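You operate a simulated robot arm through the tools that you are given. There is no shell and no other tool.

The job below is to be done with a simulated two-armed robot. You get a single attempt, and the scene is never put back.

Task
Pick up the jar from the second shelf from the bottom of the blue rack with one hand, pass it to the other hand and put it on the fourth shelf from the bottom of the blue rack. Set down upright: jar.

It is judged by the outcome, as a careful person would: the job done as asked, and still so three seconds after it is handed in. It fails if anything else is knocked over, pushed out of place, dropped, spilled or broken.

Robot
Two 6-joint arms with two-finger parallel grippers on one trunk, on a base that drives. Base frame: it is fixed to the floor where the robot stands at the start and does not move with it; the origin is under the middle of the robot, x ahead of it, y to its left, z up. Lengths are in m, angles in rad, forces in N, time in s.
The left shoulder is at the start at [-0.107, 0.177, 0.71], the right one opposite. With the tool pointing down near the work surface each hand reaches from about 0.1 to 0.72 m from the robot's upright axis, wherever it stands, measured 20 degrees to its own side. Places, roughly: fourth shelf of the blue rack [3, 2.4, 1.4]; jar [2.5, 2.25, 0.5]. Payload 1.57 kg a hand.
The TCP of each hand is the grasp point between the finger pads, 0.03 m short of the fingertips. In the tool frame z runs along the fingers and y along their closing line. The gripper opens to 0.08 m. The fingers are 0.017 m wide and 0.012 m thick; the gripper's body (0.04 by 0.082 m) begins 0.08 m behind the TCP.
Orientation is told as [roll, pitch, yaw] about the base's x, y, z axes, in that order, counted from this pose: with the fingers straight down and closing along the base's y, the tool's x points along the base's -x, its y along +y and its z along -z.

Tools
- The arms move only by the tool servo_tool. It takes "left_deltas", "right_deltas" or both (then of equal length, played together; a hand with none holds still); each is a list that holds one entry, the list of rows, each a list of 7 numbers: the shift along the tool's x, y, z in m, then the turn, a rotation vector about the tool's x, y, z in rad, then the closure, from 0 (fully open) to 1 (shut). In form: [[[x, y, z, wx, wy, wz, fingers], ...]]. A call has 1 to 20 rows; each row shifts and turns the commanded pose from where the row before left it, along the tool's axes as they then stand. A row lasts 0.2 s, in which the tool goes at most 0.05 m and 0.15 rad; a call with a longer step from one row to the next is refused whole, and so is a gripper value outside its range. A pose out of reach is approached as far as the arm can. The call stops where the force on the tool passes 40 N (or 10 N more than at its start, if that is more) or the arm is blocked; 0.2 s more then pass. Each finger travels about 0.072 m/s and halts on what it meets, pressing with about 23 N; the grip force reading is that of the motor and also rises with nothing between the fingers. The clock runs only during rows and for 0.2 s after the last one: add rows that do not move to give the fingers time. The reply holds the time, the measured pose of the TCP, the force on the tool along the base axes, the opening and the grip force, in the units named above and with some noise, with the torque about the TCP (base axes, N m) and any sound that the robot's microphone picked up, and new pictures: "pictures" is both (left out), scene, wrist or none (wrist: the cameras of the hands that moved).
- Cameras (640 x 400 px; columns grow to the right, rows downward): "scene" is now at [0.045, 0.0088, 1.4418]; the picture's right is [0.14, -0.99, 0.00], its down [-0.71, -0.10, -0.70] and it looks along [0.69, 0.10, -0.72] (base axes); focal length 250 px, centre (320, 200). "left" rides on the left gripper at [0.072, 0.007, -0.122] in its tool frame; the picture's right is [-0.09, 1.00, 0.00], its down [-0.84, -0.08, -0.54] and it looks along [-0.54, -0.05, 0.84] (tool axes); focal length 238 px, centre (320, 200). "right" rides on the right gripper at [0.072, -0.007, -0.122] in its tool frame; the picture's right is [0.09, 1.00, 0.00], its down [-0.84, 0.08, -0.54] and it looks along [-0.54, 0.05, 0.84] (tool axes); focal length 238 px, centre (320, 200). There is no depth. A picture from a camera that has moved, and an enlarged one, comes with that camera's place and axes in the base frame and with its lens. The place of the scene camera against the robot may be out by one fixed shift of up to 0.012 m in any direction.
- move_column(by): slides the trunk up (or, below 0, down) by that many m; the arms and the scene camera ride with it, the base frame stays. It gives what a move gives, with no picture.
- steer(legs): drives the robot by 1 to 6 legs, each [ahead, left, turn to the left] in m, m and rad, along the robot's own axes; the way and the turn of a leg run together, so that a leg with both is an arc; at most 1.5 m and 3.142 rad a leg. The arms and the cameras ride along, it lands a little off, and it stops where it bumps. It gives what a move gives, and a new picture of the scene camera.
- aim_head(pan, tilt): turns the head with the scene camera to pan (to the left, within 2.496 rad either way) and tilt (down, from -0.506 to 1.204), counted from straight ahead of the robot. It gives what a move gives, and a new picture of the scene camera.
- close_up(camera, box): a new picture of the part [left, top, right, bottom] of that camera's present view, enlarged. No time passes.
- hand_in(): hands the job in; it is judged then, once.

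Places have to be worked out from the pictures, the camera data and where the tool is seen. Open the grippers and draw the arms clear of the work before you hand the job in, unless the task says otherwise.

The tools are called by a JSON object that holds its "api" and its "payload". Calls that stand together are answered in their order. servo_tool: Moves the arms, as the interface text tells. Its arguments: {"type":"object","properties":{"left_deltas":{"type":"array","items":{"type":"array","items":{"type":"array","items":{"type":"number"}}}},"right_deltas":{"type":"array","items":{"type":"array","items":{"type":"array","items":{"type":"number"}}}},"pictures":{"type":"string","enum":["both","scene","wrist","none"]}},"required":[]} The other tools are called the same way: move_column (by) slides the trunk up or down; steer (legs) drives the base; aim_head (pan, tilt) turns the head that bears the scene camera; close_up (camera, box) takes an enlarged picture of a part of a camera's view; hand_in () hands the job in.

At the start:

```text
t: 0.0
left_ee_pos: [0.4889, 0.2504, 0.8336]
left_orientation: [0.0, -0.001, 0.001]
left_ft_force: [-0.2, -0.2, -0.4]
left_wrist_torque: [0.02, -0.01, 0.04]
left_gripper_width: 0.0802
left_grip_force: 0.0
right_ee_pos: [0.4159, -0.1632, 0.8417]
right_orientation: [0.0, 0.0, 0.002]
right_ft_force: [-0.7, -0.1, -0.3]
right_wrist_torque: [0.0, 0.01, -0.02]
right_gripper_width: 0.0799
right_grip_force: 0.0
trunk travel left (down, up): [-0.15, 0.178]
robot x, y, heading: [0.0017, -0.0008, -0.0]
head pan, tilt: [0.136, 0.799]
```

scene: 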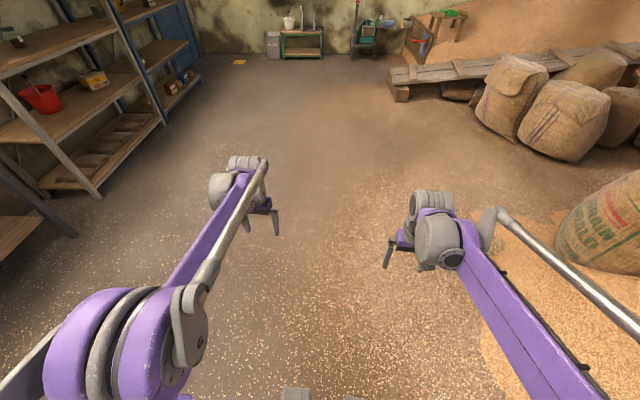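
right: 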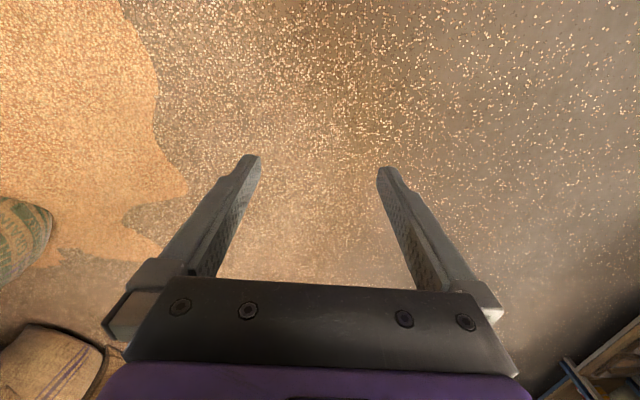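
left: 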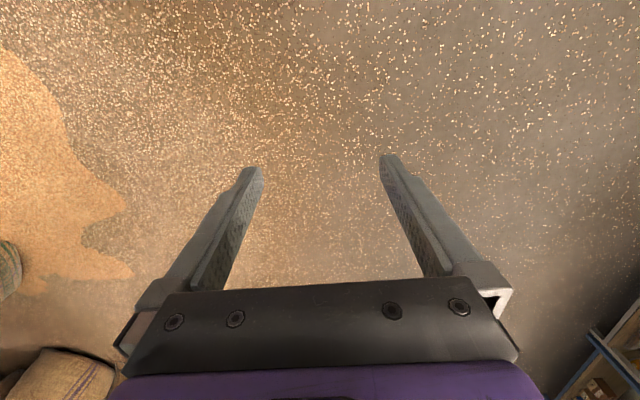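

The blue rack appears at the upper left, ahead and to the left of the robot. I turn the head towards it to get a better view.

{"api": "aim_head", "payload": {"pan": 0.75, "tilt": 0.2}}

```text
t: 1.0
left_ee_pos: [0.4882, 0.2493, 0.8347]
left_orientation: [0.001, 0.001, 0.0]
left_ft_force: [-0.3, -0.1, -0.5]
left_wrist_torque: [-0.01, 0.02, -0.02]
left_gripper_width: 0.08
left_grip_force: 0.1
right_ee_pos: [0.4162, -0.1627, 0.8418]
right_orientation: [-0.001, 0.001, 0.0]
right_ft_force: [-0.4, -0.2, -0.1]
right_wrist_torque: [0.0, 0.0, -0.01]
right_gripper_width: 0.08
right_grip_force: 0.1
trunk travel left (down, up): [-0.15, 0.178]
robot x, y, heading: [0.004, 0.0004, 0.001]
head pan, tilt: [0.75, 0.201]
camera scene: at [0.0333, 0.0613, 1.4953], right [0.68, -0.73, 0.0], down [-0.15, -0.14, -0.98], along [0.72, 0.67, -0.2], focal length 250 px, centre (320, 200)
```

scene: 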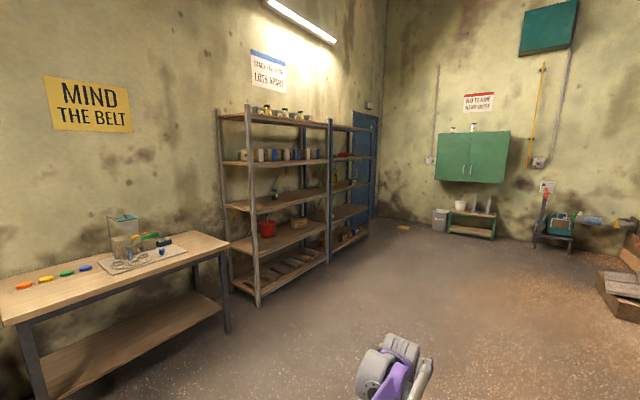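

{"api": "close_up", "payload": {"camera": "scene", "box": [200, 90, 400, 310]}}

{"api": "close_up", "payload": {"camera": "scene", "box": [315, 110, 395, 260]}}

```text
1.82 times, centred on (300, 200) of scene
camera zoom: at [0.0333, 0.0613, 1.4953], right [0.68, -0.73, 0.0], down [-0.15, -0.14, -0.98], along [0.72, 0.67, -0.2], focal length 455 px, centre (356, 200)
```

zoom: 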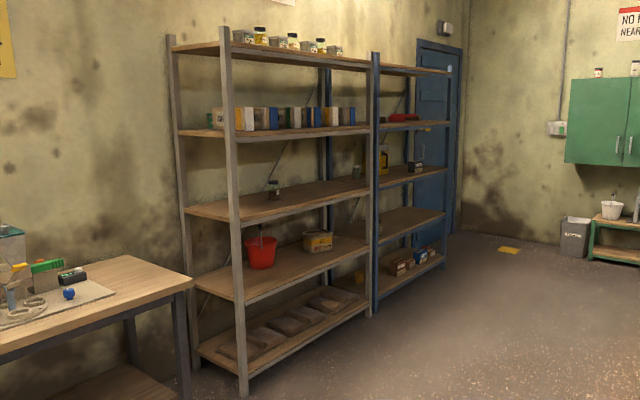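

```text
2.67 times, centred on (355, 185) of scene
camera zoom: at [0.0333, 0.0613, 1.4953], right [0.68, -0.73, 0.0], down [-0.15, -0.14, -0.98], along [0.72, 0.67, -0.2], focal length 667 px, centre (227, 240)
```

zoom: 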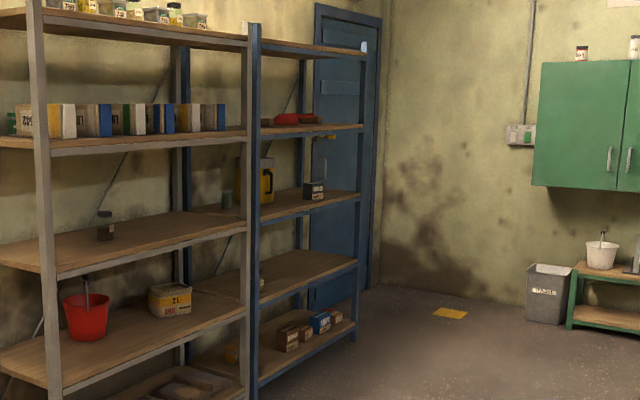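

The blue rack stands beyond the grey one, with its front facing the robot's right side (facing −y). I drive along open floor to about (2.4, 0.5) and turn to face the rack.

{"api": "steer", "payload": {"legs": [[1.2, 0.1, 0], [1.2, 0.4, 0], [0, 0, 1.571]]}}

{"api": "aim_head", "payload": {"pan": 0.0, "tilt": 0.3}}

```text
t: 16.9
left_ee_pos: [2.1303, 1.0134, 0.8343]
left_orientation: [0.0, 0.0, 1.575]
left_ft_force: [-0.3, 0.9, -0.4]
left_wrist_torque: [0.02, -0.02, 0.03]
left_gripper_width: 0.0801
left_grip_force: 0.0
right_ee_pos: [2.5425, 0.9451, 0.8404]
right_orientation: [-0.001, -0.001, 1.577]
right_ft_force: [0.2, -1.0, 0.4]
right_wrist_torque: [-0.04, -0.02, -0.04]
right_gripper_width: 0.08
right_grip_force: 0.2
trunk travel left (down, up): [-0.15, 0.178]
robot x, y, heading: [2.3773, 0.5285, 1.577]
head pan, tilt: [0.75, 0.201]
camera scene: at [2.3161, 0.5605, 1.4954], right [0.73, 0.69, 0.0], down [0.14, -0.15, -0.98], along [-0.67, 0.71, -0.2], focal length 250 px, centre (320, 200)
```

scene: 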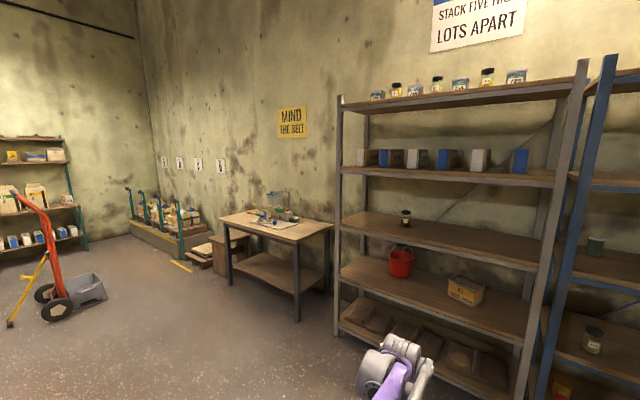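

```text
t: 17.9
left_ee_pos: [2.1299, 1.0144, 0.8339]
left_orientation: [0.001, -0.002, 1.575]
left_ft_force: [-0.2, 0.2, 0.8]
left_wrist_torque: [0.02, 0.01, -0.01]
left_gripper_width: 0.0801
left_grip_force: 0.0
right_ee_pos: [2.5432, 0.9445, 0.8414]
right_orientation: [0.001, 0.001, 1.576]
right_ft_force: [1.2, 0.0, 0.6]
right_wrist_torque: [-0.04, -0.01, 0.0]
right_gripper_width: 0.0799
right_grip_force: 0.0
trunk travel left (down, up): [-0.15, 0.178]
robot x, y, heading: [2.3834, 0.5289, 1.577]
head pan, tilt: [0.0, 0.3]
camera scene: at [2.3794, 0.5861, 1.4861], right [1.0, 0.01, 0.0], down [0.0, -0.3, -0.96], along [-0.01, 0.96, -0.3], focal length 250 px, centre (320, 200)
```

scene: 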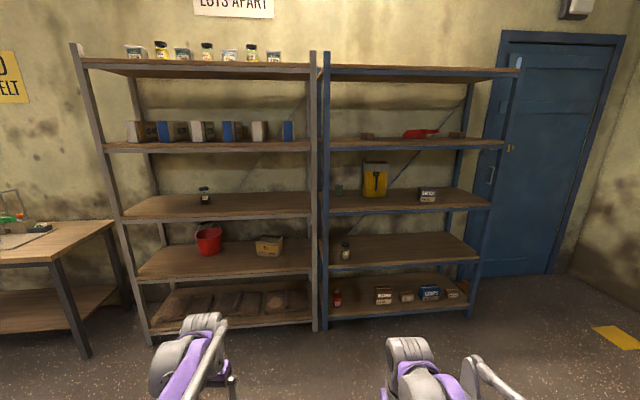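

The jar is on the second shelf near the left upright of the blue rack. I zoom in on the jar and on the fourth shelf.

{"api": "close_up", "payload": {"camera": "scene", "box": [300, 200, 400, 330]}}

{"api": "close_up", "payload": {"camera": "scene", "box": [310, 50, 530, 200]}}

```text
3.08 times, centred on (350, 265) of scene
camera zoom: at [2.3794, 0.5861, 1.4861], right [1.0, 0.01, 0.0], down [0.0, -0.3, -0.96], along [-0.01, 0.96, -0.3], focal length 770 px, centre (228, 0)
```

zoom: 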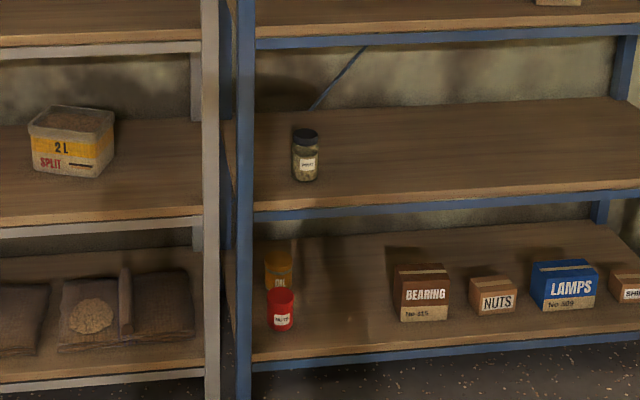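

```text
2.67 times, centred on (420, 125) of scene
camera zoom: at [2.3794, 0.5861, 1.4861], right [1.0, 0.01, 0.0], down [0.0, -0.3, -0.96], along [-0.01, 0.96, -0.3], focal length 667 px, centre (53, 400)
```

zoom: 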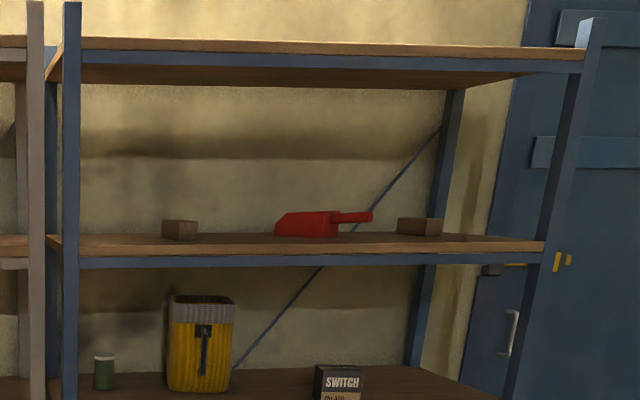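

The rack looks slightly rotated (its right end is farther away). I move closer and rightward, turn slightly to be parallel with it, raise the column and look at the fourth shelf from above.

{"api": "steer", "payload": {"legs": [[0.5, -0.4, 0.0], [0, 0, 0.12]]}}

{"api": "move_column", "payload": {"by": 0.178}}

{"api": "aim_head", "payload": {"pan": 0.0, "tilt": 0.35}}

```text
t: 22.6
left_ee_pos: [2.4718, 1.4835, 0.8322]
left_orientation: [-0.001, -0.001, 1.693]
left_ft_force: [0.4, 0.1, -0.7]
left_wrist_torque: [0.02, 0.0, 0.01]
left_gripper_width: 0.08
left_grip_force: 0.0
right_ee_pos: [2.8901, 1.4627, 0.8425]
right_orientation: [-0.001, 0.0, 1.694]
right_ft_force: [-0.2, -0.4, 0.1]
right_wrist_torque: [-0.03, -0.03, -0.03]
right_gripper_width: 0.08
right_grip_force: 0.1
trunk travel left (down, up): [-0.15, 0.178]
robot x, y, heading: [2.7823, 1.0261, 1.692]
head pan, tilt: [0.0, 0.3]
camera scene: at [2.7698, 1.0868, 1.4861], right [0.99, 0.12, 0.0], down [0.04, -0.29, -0.96], along [-0.12, 0.95, -0.3], focal length 250 px, centre (320, 200)
```

scene: 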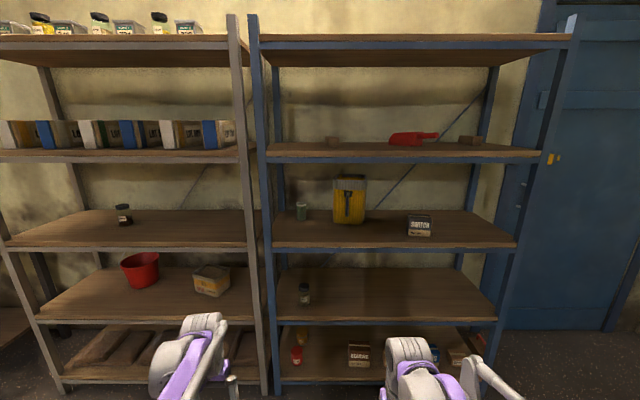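

```text
t: 24.6
left_ee_pos: [2.4717, 1.4806, 1.0107]
left_orientation: [-0.001, -0.002, 1.692]
left_ft_force: [0.1, 0.2, -0.1]
left_wrist_torque: [0.0, 0.03, -0.01]
left_gripper_width: 0.0799
left_grip_force: 0.1
right_ee_pos: [2.8906, 1.462, 1.0204]
right_orientation: [0.0, 0.001, 1.693]
right_ft_force: [0.7, 0.0, 0.2]
right_wrist_torque: [0.03, -0.01, 0.03]
right_gripper_width: 0.0801
right_grip_force: 0.0
trunk travel left (down, up): [-0.328, 0.0]
robot x, y, heading: [2.7799, 1.0289, 1.69]
head pan, tilt: [0.0, 0.3]
```

```text
t: 25.2
left_ee_pos: [2.4717, 1.4819, 1.0118]
left_orientation: [-0.001, 0.001, 1.692]
left_ft_force: [-0.1, -0.3, 0.3]
left_wrist_torque: [0.01, 0.0, -0.02]
left_gripper_width: 0.08
left_grip_force: 0.1
right_ee_pos: [2.8904, 1.4612, 1.0199]
right_orientation: [0.001, 0.001, 1.693]
right_ft_force: [-0.2, 0.9, 0.6]
right_wrist_torque: [-0.02, -0.03, 0.0]
right_gripper_width: 0.0801
right_grip_force: 0.1
trunk travel left (down, up): [-0.328, 0.0]
robot x, y, heading: [2.7809, 1.0289, 1.693]
head pan, tilt: [0.0, 0.351]
camera scene: at [2.7711, 1.0752, 1.6617], right [0.99, 0.12, 0.0], down [0.04, -0.34, -0.94], along [-0.11, 0.93, -0.34], focal length 250 px, centre (320, 200)
```

scene: 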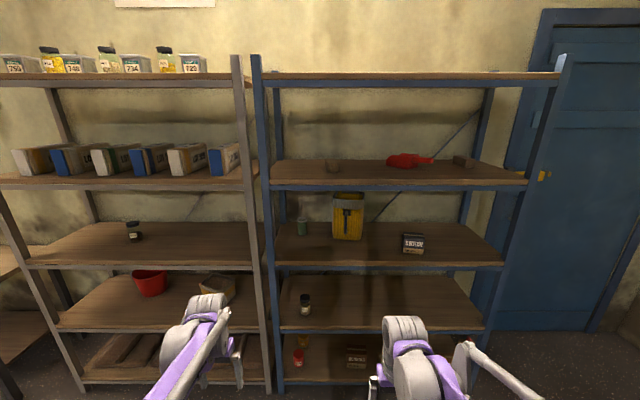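

The view is now almost square-on. I zoom in on the fourth shelf and on the jar for measurement.

{"api": "close_up", "payload": {"camera": "scene", "box": [250, 130, 410, 230]}}

{"api": "close_up", "payload": {"camera": "scene", "box": [380, 130, 540, 230]}}

{"api": "close_up", "payload": {"camera": "scene", "box": [240, 250, 400, 350]}}

```text
4.00 times, centred on (330, 180) of scene
camera zoom: at [2.7711, 1.0752, 1.6617], right [0.99, 0.12, 0.0], down [0.04, -0.34, -0.94], along [-0.11, 0.93, -0.34], focal length 1001 px, centre (280, 280)
```

zoom: 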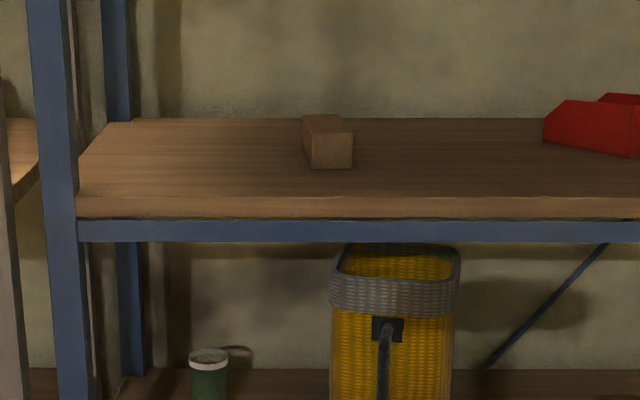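

```text
4.00 times, centred on (460, 180) of scene
camera zoom: at [2.7711, 1.0752, 1.6617], right [0.99, 0.12, 0.0], down [0.04, -0.34, -0.94], along [-0.11, 0.93, -0.34], focal length 1001 px, centre (-240, 280)
```

zoom: 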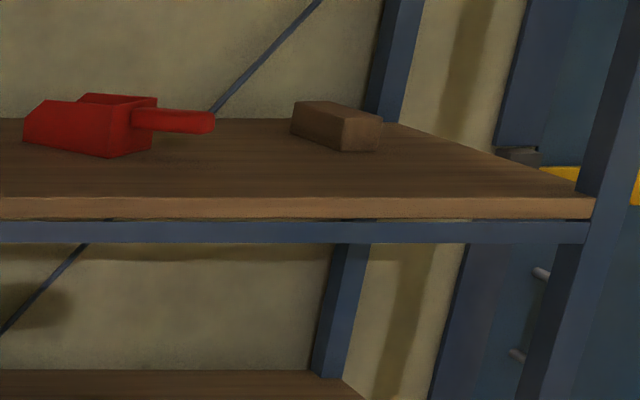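

```text
4.00 times, centred on (320, 300) of scene
camera zoom: at [2.7711, 1.0752, 1.6617], right [0.99, 0.12, 0.0], down [0.04, -0.34, -0.94], along [-0.11, 0.93, -0.34], focal length 1001 px, centre (320, -200)
```

zoom: 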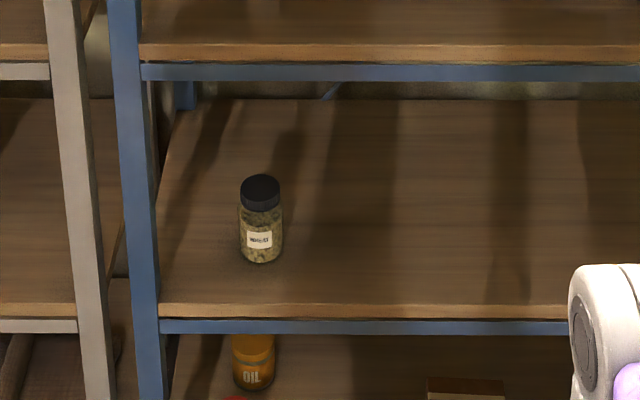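

The rack front is about 1.06 m ahead of the robot centre and parallel to it; shelf tops are at about z 0.58 (2nd) and 1.38 (4th). The jar is about 0.06 m wide and 0.11 m tall, roughly at (2.55, 2.17). I lower the trunk, turn the left tool nearly horizontal (15° down), and pull the right hand back.

{"api": "move_column", "payload": {"by": -0.178}}

{"api": "servo_tool", "payload": {"left_deltas": [[[0, 0, 0, 0, -0.1454, 0, 0], [0, 0, 0, 0, -0.1454, 0, 0], [0, 0, 0, 0, -0.1454, 0, 0], [0, 0, 0, 0, -0.1454, 0, 0], [0, 0, 0, 0, -0.1454, 0, 0], [0, 0, 0, 0, -0.1454, 0, 0], [0, 0, 0, 0, -0.1454, 0, 0], [0, 0, 0, 0, -0.1454, 0, 0], [0, 0, 0, 0, -0.1454, 0, 0], [0, 0, 0, 0, 0, 0, 0]]], "right_deltas": [[[0.02, 0, 0, 0, 0, 0, 0], [0.02, 0, 0, 0, 0, 0, 0], [0.02, 0, 0, 0, 0, 0, 0], [0.02, 0, 0, 0, 0, 0, 0], [0.02, 0, 0, 0, 0, 0, 0], [0.02, 0, 0, 0, 0, 0, 0], [0, 0, 0, 0, 0, 0, 0], [0, 0, 0, 0, 0, 0, 0], [0, 0, 0, 0, 0, 0, 0], [0, 0, 0, 0, 0, 0, 0]]], "pictures": "both"}}

```text
t: 27.2
left_ee_pos: [2.4708, 1.4825, 0.8331]
left_orientation: [0.001, -0.002, 1.692]
left_ft_force: [0.3, -0.2, -0.6]
left_wrist_torque: [0.02, 0.01, -0.01]
left_gripper_width: 0.08
left_grip_force: 0.1
right_ee_pos: [2.8902, 1.4622, 0.8423]
right_orientation: [0.001, 0.0, 1.694]
right_ft_force: [-0.4, 0.0, 0.6]
right_wrist_torque: [0.02, 0.01, -0.01]
right_gripper_width: 0.08
right_grip_force: 0.0
trunk travel left (down, up): [-0.15, 0.178]
robot x, y, heading: [2.7813, 1.0264, 1.693]
head pan, tilt: [0.0, 0.351]
```

```text
t: 29.4
left_ee_pos: [2.4708, 1.4817, 0.8337]
left_orientation: [0.004, -1.309, 1.69]
left_ft_force: [-0.2, -0.2, -0.2]
left_wrist_torque: [0.01, -0.01, 0.02]
left_gripper_width: 0.08
left_grip_force: 0.0
right_ee_pos: [2.9034, 1.342, 0.8412]
right_orientation: [0.0, -0.001, 1.693]
right_ft_force: [0.0, 1.0, 0.6]
right_wrist_torque: [-0.02, 0.0, -0.02]
right_gripper_width: 0.0803
right_grip_force: 0.0
trunk travel left (down, up): [-0.15, 0.178]
robot x, y, heading: [2.7783, 1.0292, 1.695]
head pan, tilt: [0.0, 0.351]
camera scene: at [2.7699, 1.0863, 1.4812], right [0.99, 0.12, 0.0], down [0.04, -0.34, -0.94], along [-0.11, 0.93, -0.34], focal length 250 px, centre (320, 200)
camera right: at [2.9202, 1.2715, 0.9634], right [-0.98, -0.21, 0.0], down [-0.18, 0.82, 0.54], along [-0.12, 0.53, -0.84], focal length 238 px, centre (320, 200)
camera left: at [2.4828, 1.3459, 0.7951], right [-0.99, -0.1, 0.09], down [0.12, -0.3, 0.95], along [-0.07, 0.95, 0.3], focal length 238 px, centre (320, 200)
```

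scene: 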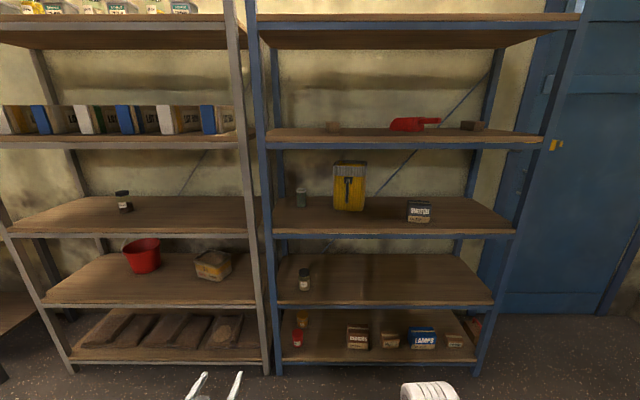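
right: 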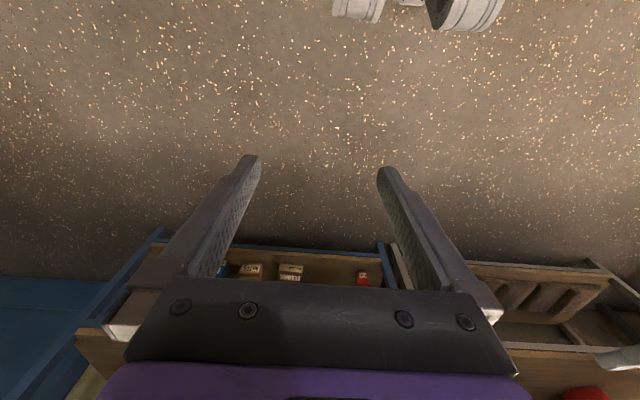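
left: 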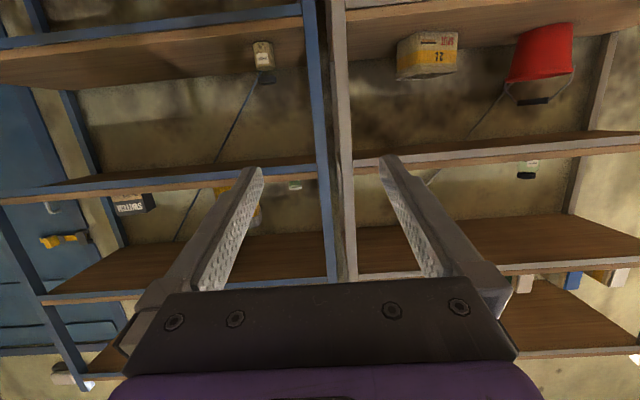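

The left tool is now 15° below horizontal. I zoom the left wrist camera on the jar to cross-check its height and place.

{"api": "close_up", "payload": {"camera": "left", "box": [200, 0, 360, 100]}}

{"api": "close_up", "payload": {"camera": "scene", "box": [250, 230, 410, 330]}}

```text
4.00 times, centred on (280, 50) of left
camera zoom: at [2.4828, 1.3459, 0.7951], right [-0.99, -0.1, 0.09], down [0.12, -0.3, 0.95], along [-0.07, 0.95, 0.3], focal length 953 px, centre (480, 800)
```

zoom: 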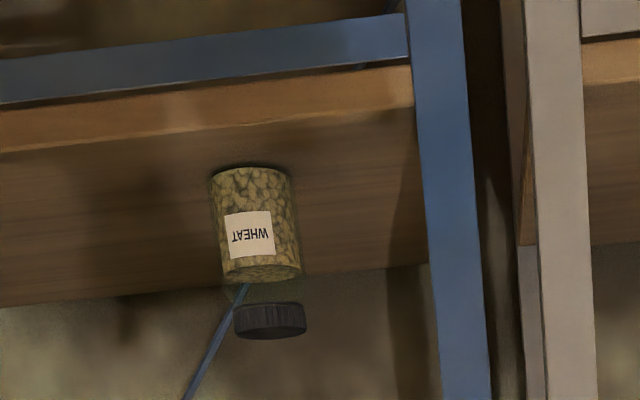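

```text
4.00 times, centred on (330, 280) of scene
camera zoom: at [2.7699, 1.0863, 1.4812], right [0.99, 0.12, 0.0], down [0.04, -0.34, -0.94], along [-0.11, 0.93, -0.34], focal length 1001 px, centre (280, -120)
```

zoom: 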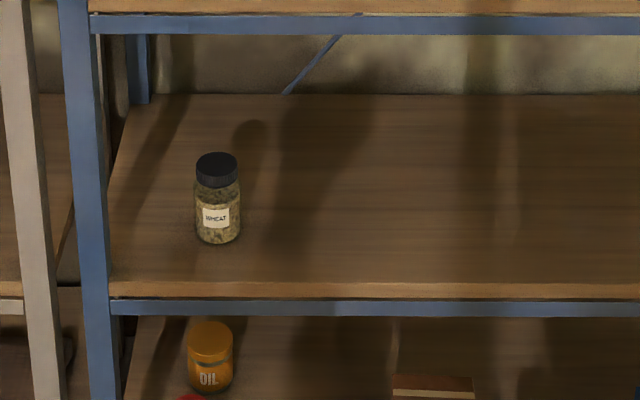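

Triangulating scene and wrist views puts the jar at about 1.20 m ahead and 0.085 m left of the robot, base at z≈0.545, with rack front about 1.10 m ahead. I retract and lower the left hand, then drive closer.

{"api": "servo_tool", "payload": {"left_deltas": [[[0.0303, 0, -0.0126, 0, 0, 0, 0], [0.0303, 0, -0.0126, 0, 0, 0, 0], [0.0303, 0, -0.0126, 0, 0, 0, 0], [0.0303, 0, -0.0126, 0, 0, 0, 0], [0.0303, 0, -0.0126, 0, 0, 0, 0], [0, 0, 0, 0, 0, 0, 0]]], "pictures": "none"}}

{"api": "steer", "payload": {"legs": [[0.42, -0.065, 0.0]]}}

{"api": "aim_head", "payload": {"pan": 0.1, "tilt": 0.8}}

{"api": "close_up", "payload": {"camera": "left", "box": [0, 0, 640, 400]}}

```text
t: 30.8
left_ee_pos: [2.478, 1.4225, 0.7606]
left_orientation: [-0.001, -1.309, 1.693]
left_ft_force: [-0.2, 0.1, -0.6]
left_wrist_torque: [0.0, 0.02, -0.02]
left_gripper_width: 0.0799
left_grip_force: 0.1
left hand out of reach, approached as far as the arm can: row 3, 4, 5
right_ee_pos: [2.9031, 1.342, 0.8409]
right_orientation: [0.0, -0.002, 1.694]
right_ft_force: [-0.3, 0.3, 0.3]
right_wrist_torque: [0.01, 0.0, 0.01]
right_gripper_width: 0.0802
right_grip_force: 0.1
trunk travel left (down, up): [-0.15, 0.178]
robot x, y, heading: [2.7781, 1.0271, 1.692]
head pan, tilt: [0.0, 0.351]
```

```text
t: 33.4
left_ee_pos: [2.4888, 1.8493, 0.7616]
left_orientation: [0.0, -1.306, 1.695]
left_ft_force: [1.0, 0.2, -0.7]
left_wrist_torque: [0.01, 0.01, 0.0]
left_gripper_width: 0.0799
left_grip_force: 0.2
right_ee_pos: [2.9143, 1.7685, 0.8412]
right_orientation: [0.0, -0.001, 1.694]
right_ft_force: [-0.2, -0.3, 0.1]
right_wrist_torque: [-0.02, 0.0, 0.01]
right_gripper_width: 0.0801
right_grip_force: 0.2
trunk travel left (down, up): [-0.15, 0.178]
robot x, y, heading: [2.79, 1.4529, 1.693]
head pan, tilt: [0.0, 0.351]
camera scene: at [2.7822, 1.5123, 1.4811], right [0.99, 0.12, 0.0], down [0.04, -0.34, -0.94], along [-0.12, 0.93, -0.34], focal length 250 px, centre (320, 200)
```

scene: 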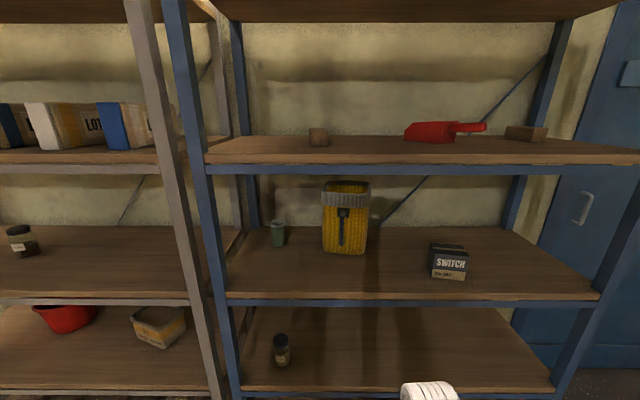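

```text
t: 34.3
left_ee_pos: [2.4882, 1.8484, 0.7613]
left_orientation: [0.0, -1.307, 1.695]
left_ft_force: [0.7, 0.0, 0.1]
left_wrist_torque: [0.01, -0.04, -0.02]
left_gripper_width: 0.0799
left_grip_force: 0.0
right_ee_pos: [2.9142, 1.7683, 0.8415]
right_orientation: [0.001, 0.0, 1.695]
right_ft_force: [-1.0, -0.1, 0.7]
right_wrist_torque: [0.01, -0.01, -0.01]
right_gripper_width: 0.08
right_grip_force: 0.1
trunk travel left (down, up): [-0.15, 0.178]
robot x, y, heading: [2.7901, 1.4522, 1.694]
head pan, tilt: [0.099, 0.799]
camera scene: at [2.7758, 1.498, 1.4416], right [0.97, 0.22, 0.0], down [0.16, -0.7, -0.7], along [-0.15, 0.68, -0.72], focal length 250 px, centre (320, 200)
```

scene: 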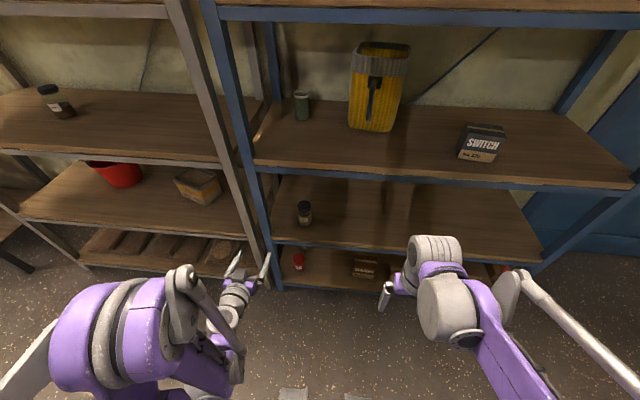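

```text
1.00 times, centred on (320, 200) of left (not enlarged: the box is as wide or as high as the picture)
camera zoom: at [2.5006, 1.7121, 0.7227], right [-0.99, -0.1, 0.09], down [0.11, -0.29, 0.95], along [-0.07, 0.95, 0.3], focal length 238 px, centre (320, 200)
```

zoom: 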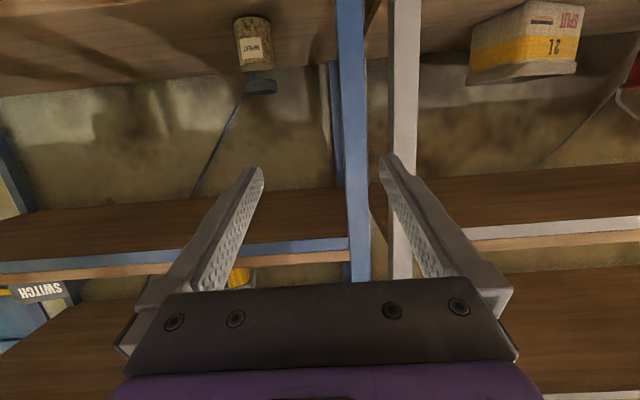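

The jar now should sit about 0.78 m ahead and 0.15 m left. I lower the trunk fully so the left hand is at jar height, and shift the left hand sideways to line up with the jar.

{"api": "move_column", "payload": {"by": -0.13}}

{"api": "servo_tool", "payload": {"left_deltas": [[[0, -0.025, 0, 0, 0, 0, 0], [0, -0.025, 0, 0, 0, 0, 0], [0, -0.025, 0, 0, 0, 0, 0], [0, -0.025, 0, 0, 0, 0, 0], [0, 0, 0, 0, 0, 0, 0]]], "pictures": "both"}}

```text
t: 35.9
left_ee_pos: [2.4891, 1.8492, 0.6308]
left_orientation: [-0.001, -1.309, 1.694]
left_ft_force: [0.3, -0.1, -0.8]
left_wrist_torque: [0.02, 0.0, 0.0]
left_gripper_width: 0.0802
left_grip_force: 0.0
right_ee_pos: [2.9157, 1.7675, 0.7094]
right_orientation: [0.002, 0.0, 1.695]
right_ft_force: [0.8, -1.0, 0.3]
right_wrist_torque: [-0.01, 0.02, 0.04]
right_gripper_width: 0.08
right_grip_force: 0.1
trunk travel left (down, up): [-0.02, 0.308]
robot x, y, heading: [2.7918, 1.4526, 1.693]
head pan, tilt: [0.099, 0.799]
```

```text
t: 37.1
left_ee_pos: [2.5681, 1.8589, 0.6306]
left_orientation: [-0.016, -1.312, 1.697]
left_ft_force: [-0.3, 0.6, -0.5]
left_wrist_torque: [-0.01, 0.02, 0.0]
left_gripper_width: 0.0798
left_grip_force: 0.0
left hand out of reach, approached as far as the arm can: row 3, 4
right_ee_pos: [2.9151, 1.7686, 0.7117]
right_orientation: [0.0, 0.0, 1.694]
right_ft_force: [0.3, 0.6, -0.2]
right_wrist_torque: [0.01, -0.04, 0.0]
right_gripper_width: 0.0799
right_grip_force: 0.0
trunk travel left (down, up): [-0.02, 0.308]
robot x, y, heading: [2.7944, 1.455, 1.698]
head pan, tilt: [0.099, 0.799]
camera scene: at [2.7708, 1.5374, 1.3034], right [0.97, 0.22, 0.0], down [0.16, -0.7, -0.7], along [-0.15, 0.68, -0.72], focal length 250 px, centre (320, 200)
camera left: at [2.5773, 1.7225, 0.5911], right [-0.99, -0.09, 0.09], down [0.11, -0.3, 0.95], along [-0.06, 0.95, 0.31], focal length 238 px, centre (320, 200)
```

scene: 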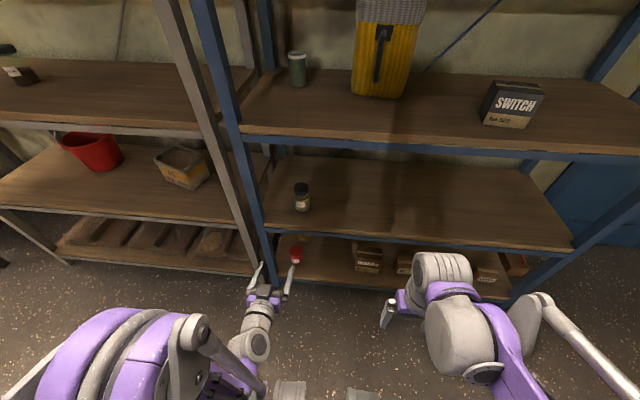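
left: 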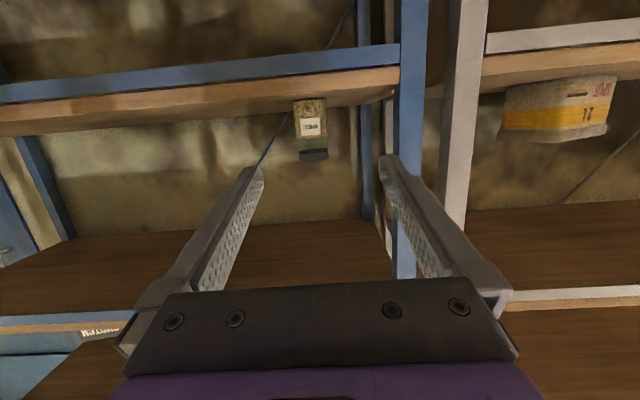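

The left hand is close to its inner limit here but lined up roughly with the jar. I zoom on the jar from both cameras to refine its position.

{"api": "close_up", "payload": {"camera": "left", "box": [240, 50, 400, 180]}}

{"api": "close_up", "payload": {"camera": "scene", "box": [230, 160, 390, 260]}}

```text
3.08 times, centred on (320, 115) of left
camera zoom: at [2.5773, 1.7225, 0.5911], right [-0.99, -0.09, 0.09], down [0.11, -0.3, 0.95], along [-0.06, 0.95, 0.31], focal length 733 px, centre (320, 462)
```

zoom: 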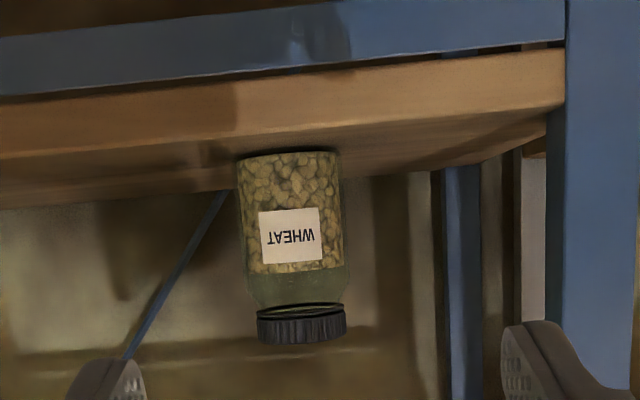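

```text
4.00 times, centred on (310, 210) of scene
camera zoom: at [2.7708, 1.5374, 1.3034], right [0.97, 0.22, 0.0], down [0.16, -0.7, -0.7], along [-0.15, 0.68, -0.72], focal length 1001 px, centre (360, 160)
```

zoom: 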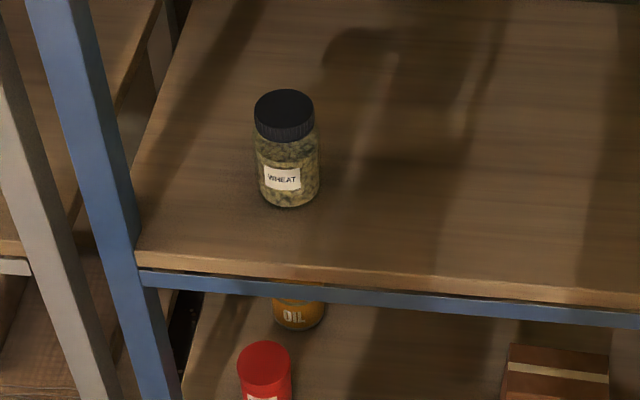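

Both views agree: jar at about (2.547, 2.205), base z≈0.55, about 0.78 m ahead and 0.15 m left of the robot, rack front 0.67 m ahead. I drive forward 0.13 m to put the jar within comfortable reach.

{"api": "steer", "payload": {"legs": [[0.13, 0.0, 0.0]]}}

```text
t: 38.3
left_ee_pos: [2.5503, 1.9886, 0.6307]
left_orientation: [-0.012, -1.313, 1.695]
left_ft_force: [-0.5, 1.0, 0.5]
left_wrist_torque: [0.02, 0.0, 0.0]
left_gripper_width: 0.0795
left_grip_force: 0.1
right_ee_pos: [2.8975, 1.8964, 0.7111]
right_orientation: [0.001, 0.0, 1.695]
right_ft_force: [-0.1, 0.1, 0.3]
right_wrist_torque: [0.02, 0.0, -0.01]
right_gripper_width: 0.0802
right_grip_force: 0.0
trunk travel left (down, up): [-0.02, 0.308]
robot x, y, heading: [2.7749, 1.5816, 1.692]
head pan, tilt: [0.099, 0.799]
camera scene: at [2.7548, 1.6667, 1.3034], right [0.98, 0.22, 0.0], down [0.16, -0.7, -0.7], along [-0.15, 0.68, -0.72], focal length 250 px, centre (320, 200)
```

scene: 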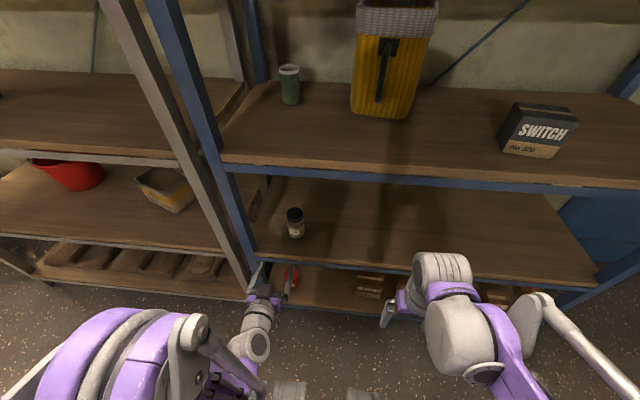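

The left TCP is 0.215 m short of the jar. I first move 5 cm forward and lower to grip height just outside the shelf edge, and check the result.

{"api": "servo_tool", "payload": {"left_deltas": [[[0.015, 0, 0.03, 0, 0, 0, 0], [0.015, 0, 0.03, 0, 0, 0, 0], [0, 0, 0, 0, 0, 0, 0]]], "pictures": "both"}}

```text
t: 39.1
left_ee_pos: [2.5466, 2.0384, 0.5861]
left_orientation: [-0.014, -1.311, 1.695]
left_ft_force: [0.3, -0.4, 0.8]
left_wrist_torque: [-0.01, 0.01, 0.04]
left_gripper_width: 0.0799
left_grip_force: 0.0
right_ee_pos: [2.8989, 1.896, 0.7114]
right_orientation: [0.0, 0.002, 1.694]
right_ft_force: [0.3, 0.2, 0.4]
right_wrist_torque: [0.01, 0.02, -0.01]
right_gripper_width: 0.0798
right_grip_force: 0.0
trunk travel left (down, up): [-0.02, 0.308]
robot x, y, heading: [2.7751, 1.5854, 1.695]
head pan, tilt: [0.099, 0.799]
camera scene: at [2.7549, 1.666, 1.3034], right [0.98, 0.22, 0.0], down [0.16, -0.7, -0.7], along [-0.15, 0.68, -0.72], focal length 250 px, centre (320, 200)
camera left: at [2.5558, 1.9017, 0.5478], right [-0.99, -0.09, 0.09], down [0.11, -0.3, 0.95], along [-0.06, 0.95, 0.31], focal length 238 px, centre (320, 200)
```

scene: 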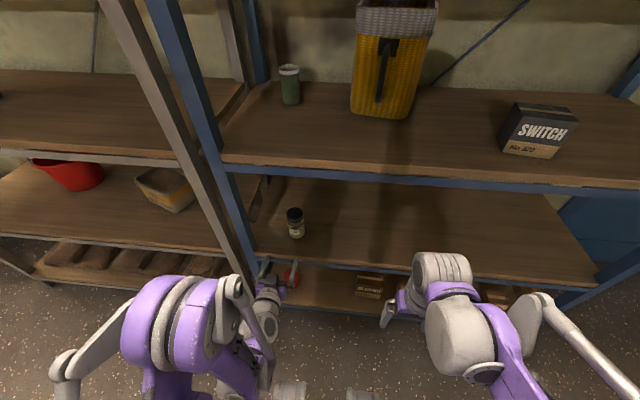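
left: 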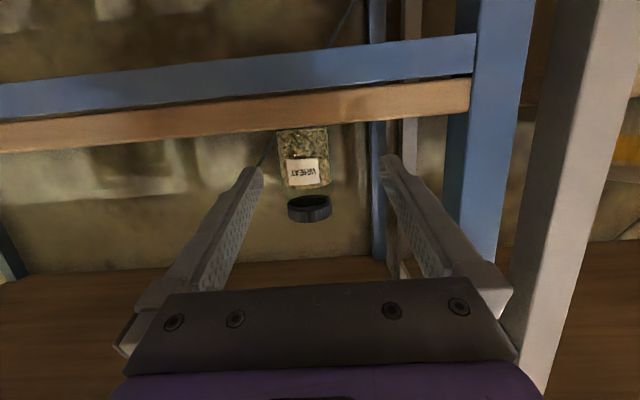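

The jar appears about 0.165 m ahead and 0.021 m right of the TCP, and the shelf top is at z≈0.546. I shift right, lower slightly to z≈0.577, advance 0.09 m and check alignment.

{"api": "servo_tool", "payload": {"left_deltas": [[[0.0043, -0.0105, 0.0012, 0, 0, 0, 0], [0.0043, -0.0105, 0.0012, 0, 0, 0, 0], [-0.00777, 0, 0.02898, 0, 0, 0, 0], [-0.00777, 0, 0.02898, 0, 0, 0, 0], [-0.00777, 0, 0.02898, 0, 0, 0, 0], [0, 0, 0, 0, 0, 0, 0]]], "pictures": "both"}}

```text
t: 40.5
left_ee_pos: [2.542, 2.1299, 0.5844]
left_orientation: [-0.015, -1.312, 1.693]
left_ft_force: [0.6, 0.0, 0.9]
left_wrist_torque: [0.0, 0.0, 0.01]
left_gripper_width: 0.0798
left_grip_force: 0.0
left hand out of reach, approached as far as the arm can: row 1, 2
right_ee_pos: [2.8985, 1.8958, 0.7115]
right_orientation: [0.002, 0.0, 1.696]
right_ft_force: [0.2, 0.1, 0.4]
right_wrist_torque: [-0.01, 0.0, 0.0]
right_gripper_width: 0.08
right_grip_force: 0.1
trunk travel left (down, up): [-0.02, 0.308]
robot x, y, heading: [2.7747, 1.579, 1.695]
head pan, tilt: [0.099, 0.799]
camera scene: at [2.7549, 1.666, 1.3034], right [0.98, 0.22, 0.0], down [0.16, -0.7, -0.7], along [-0.15, 0.68, -0.72], focal length 250 px, centre (320, 200)
camera left: at [2.5509, 1.9924, 0.5458], right [-0.99, -0.09, 0.09], down [0.11, -0.3, 0.95], along [-0.06, 0.95, 0.31], focal length 238 px, centre (320, 200)
```

scene: 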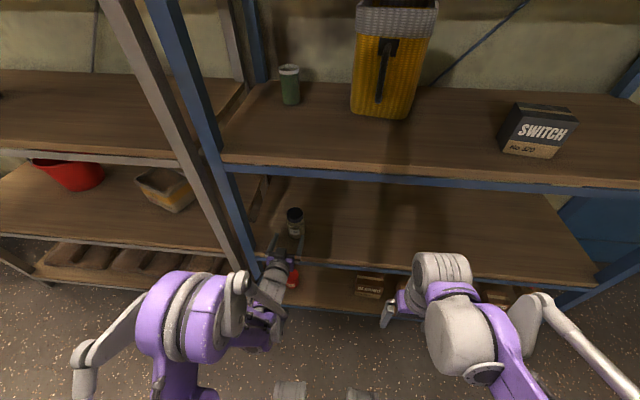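
left: 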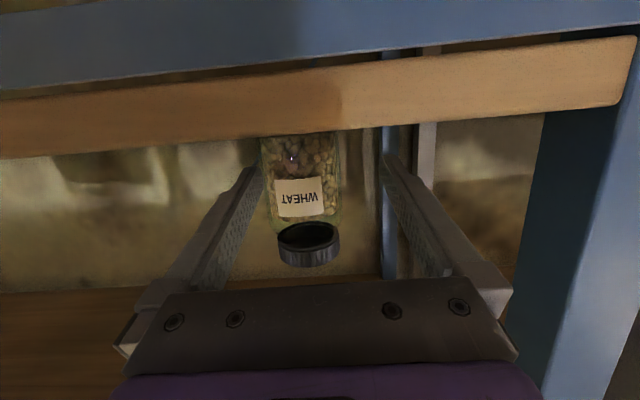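

The sideways shift was only partly done; the jar is still about 0.016 m to the right of the tool axis, with fingertips just short of it. I do the sideways shift now, in small steps, and re-check.

{"api": "servo_tool", "payload": {"left_deltas": [[[0.003, -0.005, 0.0008, 0, 0, 0, 0], [0.003, -0.005, 0.0008, 0, 0, 0, 0], [0, -0.006, 0, 0, 0, 0, 0], [0, 0, 0, 0, 0, 0, 0]]], "pictures": "wrist"}}

```text
t: 41.5
left_ee_pos: [2.552, 2.1304, 0.5801]
left_orientation: [-0.016, -1.313, 1.696]
left_ft_force: [0.2, 0.2, -0.2]
left_wrist_torque: [0.02, 0.0, 0.0]
left_gripper_width: 0.0799
left_grip_force: 0.1
left hand out of reach, approached as far as the arm can: row 2
right_ee_pos: [2.9, 1.8958, 0.7108]
right_orientation: [0.0, 0.0, 1.695]
right_ft_force: [-0.2, -0.1, -0.5]
right_wrist_torque: [0.01, -0.01, 0.01]
right_gripper_width: 0.0801
right_grip_force: 0.0
trunk travel left (down, up): [-0.02, 0.308]
robot x, y, heading: [2.7715, 1.5818, 1.696]
head pan, tilt: [0.099, 0.799]
camera left: at [2.5619, 1.9933, 0.5412], right [-0.99, -0.09, 0.08], down [0.11, -0.3, 0.95], along [-0.06, 0.95, 0.31], focal length 238 px, centre (320, 200)
```

left: 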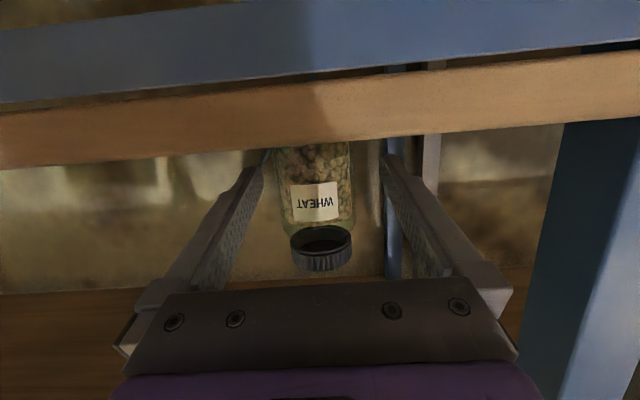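

The jar is now about 7 mm right of the tool's mid-plane. I shift a bit more to centre it before moving in.

{"api": "servo_tool", "payload": {"left_deltas": [[[0, -0.0035, 0, 0, 0, 0, 0], [0, -0.0035, 0, 0, 0, 0, 0], [0, 0, 0, 0, 0, 0, 0]]], "pictures": "wrist"}}

```text
t: 42.3
left_ee_pos: [2.5578, 2.1308, 0.5809]
left_orientation: [-0.014, -1.312, 1.695]
left_ft_force: [-1.3, 0.3, 0.3]
left_wrist_torque: [-0.02, -0.02, 0.0]
left_gripper_width: 0.08
left_grip_force: 0.2
right_ee_pos: [2.8992, 1.8972, 0.7102]
right_orientation: [0.001, 0.0, 1.696]
right_ft_force: [0.8, 0.0, -0.2]
right_wrist_torque: [0.01, 0.02, 0.02]
right_gripper_width: 0.0801
right_grip_force: 0.0
trunk travel left (down, up): [-0.02, 0.308]
robot x, y, heading: [2.7733, 1.5826, 1.694]
head pan, tilt: [0.099, 0.799]
camera left: at [2.5695, 1.9947, 0.542], right [-0.99, -0.09, 0.09], down [0.11, -0.3, 0.95], along [-0.06, 0.95, 0.31], focal length 238 px, centre (320, 200)
```

left: 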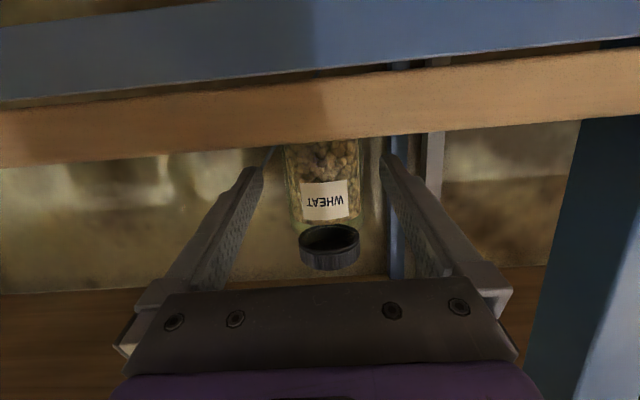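

The jar is now centred between the fingers (columns 285–360 around the mid-plane). I advance 45 mm along the horizontal and look again.

{"api": "servo_tool", "payload": {"left_deltas": [[[-0.00388, 0, 0.01449, 0, 0, 0, 0], [-0.00388, 0, 0.01449, 0, 0, 0, 0], [-0.00388, 0, 0.01449, 0, 0, 0, 0], [0, 0, 0, 0, 0, 0, 0]]], "pictures": "both"}}

```text
t: 43.3
left_ee_pos: [2.5553, 2.1762, 0.5811]
left_orientation: [-0.014, -1.313, 1.695]
left_ft_force: [-0.6, 0.4, 1.4]
left_wrist_torque: [-0.03, 0.0, -0.02]
left_gripper_width: 0.0801
left_grip_force: 0.1
right_ee_pos: [2.8994, 1.8948, 0.711]
right_orientation: [0.0, -0.001, 1.696]
right_ft_force: [0.9, 0.0, 0.5]
right_wrist_torque: [-0.02, -0.02, 0.03]
right_gripper_width: 0.0799
right_grip_force: 0.1
trunk travel left (down, up): [-0.02, 0.308]
robot x, y, heading: [2.7735, 1.5797, 1.698]
head pan, tilt: [0.099, 0.799]
camera scene: at [2.7549, 1.6661, 1.3034], right [0.98, 0.22, 0.0], down [0.16, -0.7, -0.7], along [-0.15, 0.68, -0.72], focal length 250 px, centre (320, 200)
camera left: at [2.5648, 2.0398, 0.5421], right [-0.99, -0.09, 0.09], down [0.11, -0.3, 0.95], along [-0.06, 0.95, 0.31], focal length 238 px, centre (320, 200)
```

scene: 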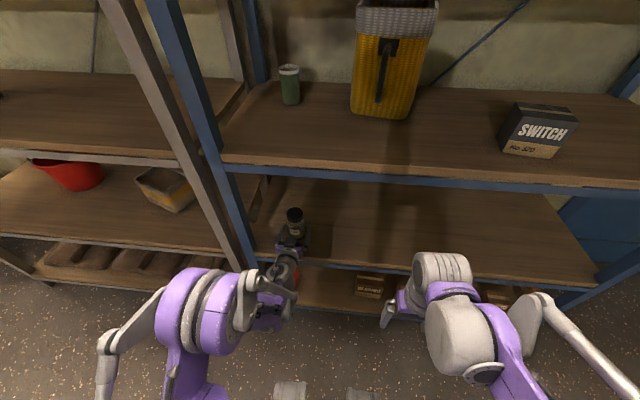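
left: 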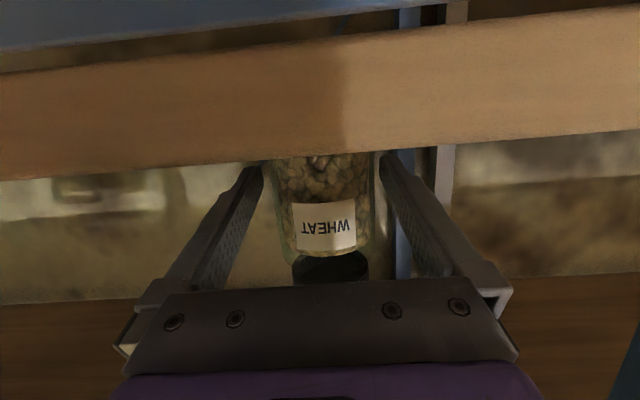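

The jar is between the fingers. I zoom the wrist view to judge how deep it is before closing.

{"api": "close_up", "payload": {"camera": "left", "box": [220, 130, 420, 290]}}

{"api": "close_up", "payload": {"camera": "scene", "box": [230, 180, 360, 310]}}

```text
2.50 times, centred on (320, 210) of left
camera zoom: at [2.5648, 2.0398, 0.5421], right [-0.99, -0.09, 0.09], down [0.11, -0.3, 0.95], along [-0.06, 0.95, 0.31], focal length 596 px, centre (320, 175)
```

zoom: 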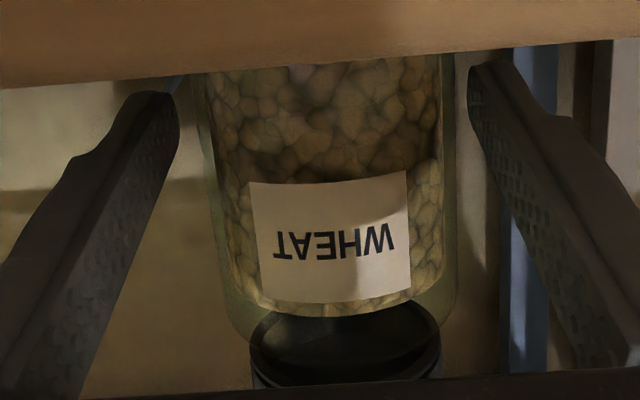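

```text
3.08 times, centred on (295, 245) of scene
camera zoom: at [2.7549, 1.6661, 1.3034], right [0.98, 0.22, 0.0], down [0.16, -0.7, -0.7], along [-0.15, 0.68, -0.72], focal length 770 px, centre (397, 62)
```

zoom: 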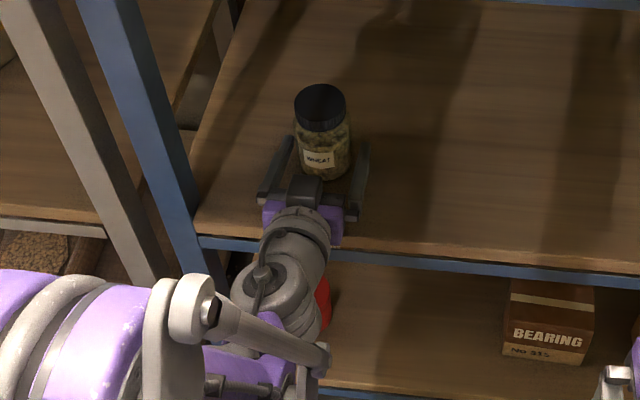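

The scene view shows the fingertips about 5 mm past the jar's centre, so the TCP is still about 25 mm short. I advance 22 mm, then close the fingers.

{"api": "servo_tool", "payload": {"left_deltas": [[[-0.00285, 0.0, 0.01063, 0, 0, 0, 0], [-0.00285, 0.0, 0.01063, 0, 0, 0, 0], [0, 0, 0, 0, 0, 0, 0]]], "pictures": "both"}}

{"api": "close_up", "payload": {"camera": "scene", "box": [230, 180, 360, 310]}}

```text
t: 44.1
left_ee_pos: [2.5519, 2.1962, 0.582]
left_orientation: [-0.013, -1.314, 1.693]
left_ft_force: [0.9, 0.0, 0.4]
left_wrist_torque: [-0.01, 0.0, 0.01]
left_gripper_width: 0.08
left_grip_force: 0.1
right_ee_pos: [2.8997, 1.8958, 0.7102]
right_orientation: [0.0, 0.002, 1.694]
right_ft_force: [-0.6, -0.1, -0.6]
right_wrist_torque: [-0.01, 0.01, -0.02]
right_gripper_width: 0.08
right_grip_force: 0.0
trunk travel left (down, up): [-0.02, 0.308]
robot x, y, heading: [2.7749, 1.5849, 1.697]
head pan, tilt: [0.099, 0.799]
camera scene: at [2.7549, 1.6661, 1.3034], right [0.98, 0.22, 0.0], down [0.16, -0.7, -0.7], along [-0.15, 0.68, -0.72], focal length 250 px, centre (320, 200)
camera left: at [2.5623, 2.0614, 0.5422], right [-0.99, -0.09, 0.09], down [0.11, -0.3, 0.95], along [-0.06, 0.95, 0.31], focal length 238 px, centre (320, 200)
```

scene: 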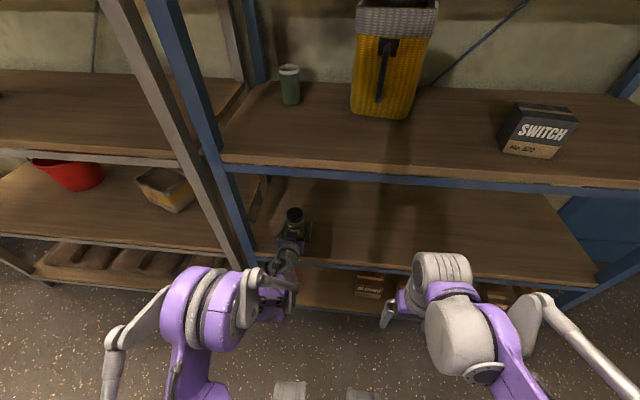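
left: 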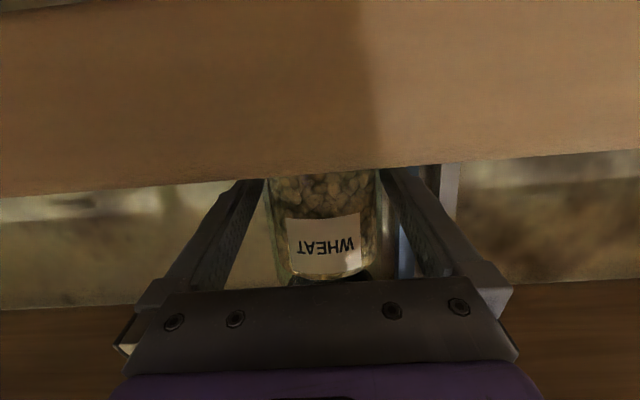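

```text
3.08 times, centred on (295, 245) of scene
camera zoom: at [2.7549, 1.6661, 1.3034], right [0.98, 0.22, 0.0], down [0.16, -0.7, -0.7], along [-0.15, 0.68, -0.72], focal length 770 px, centre (397, 62)
```

zoom: 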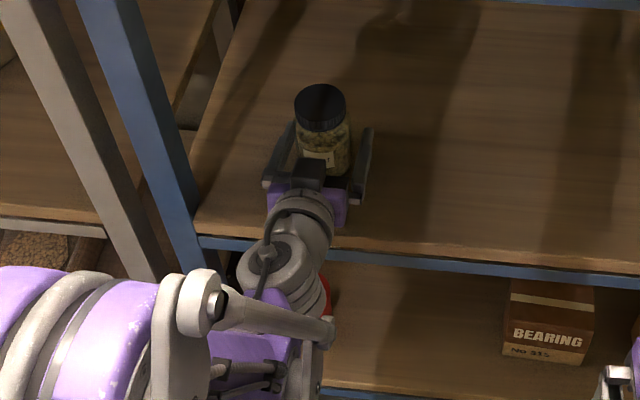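

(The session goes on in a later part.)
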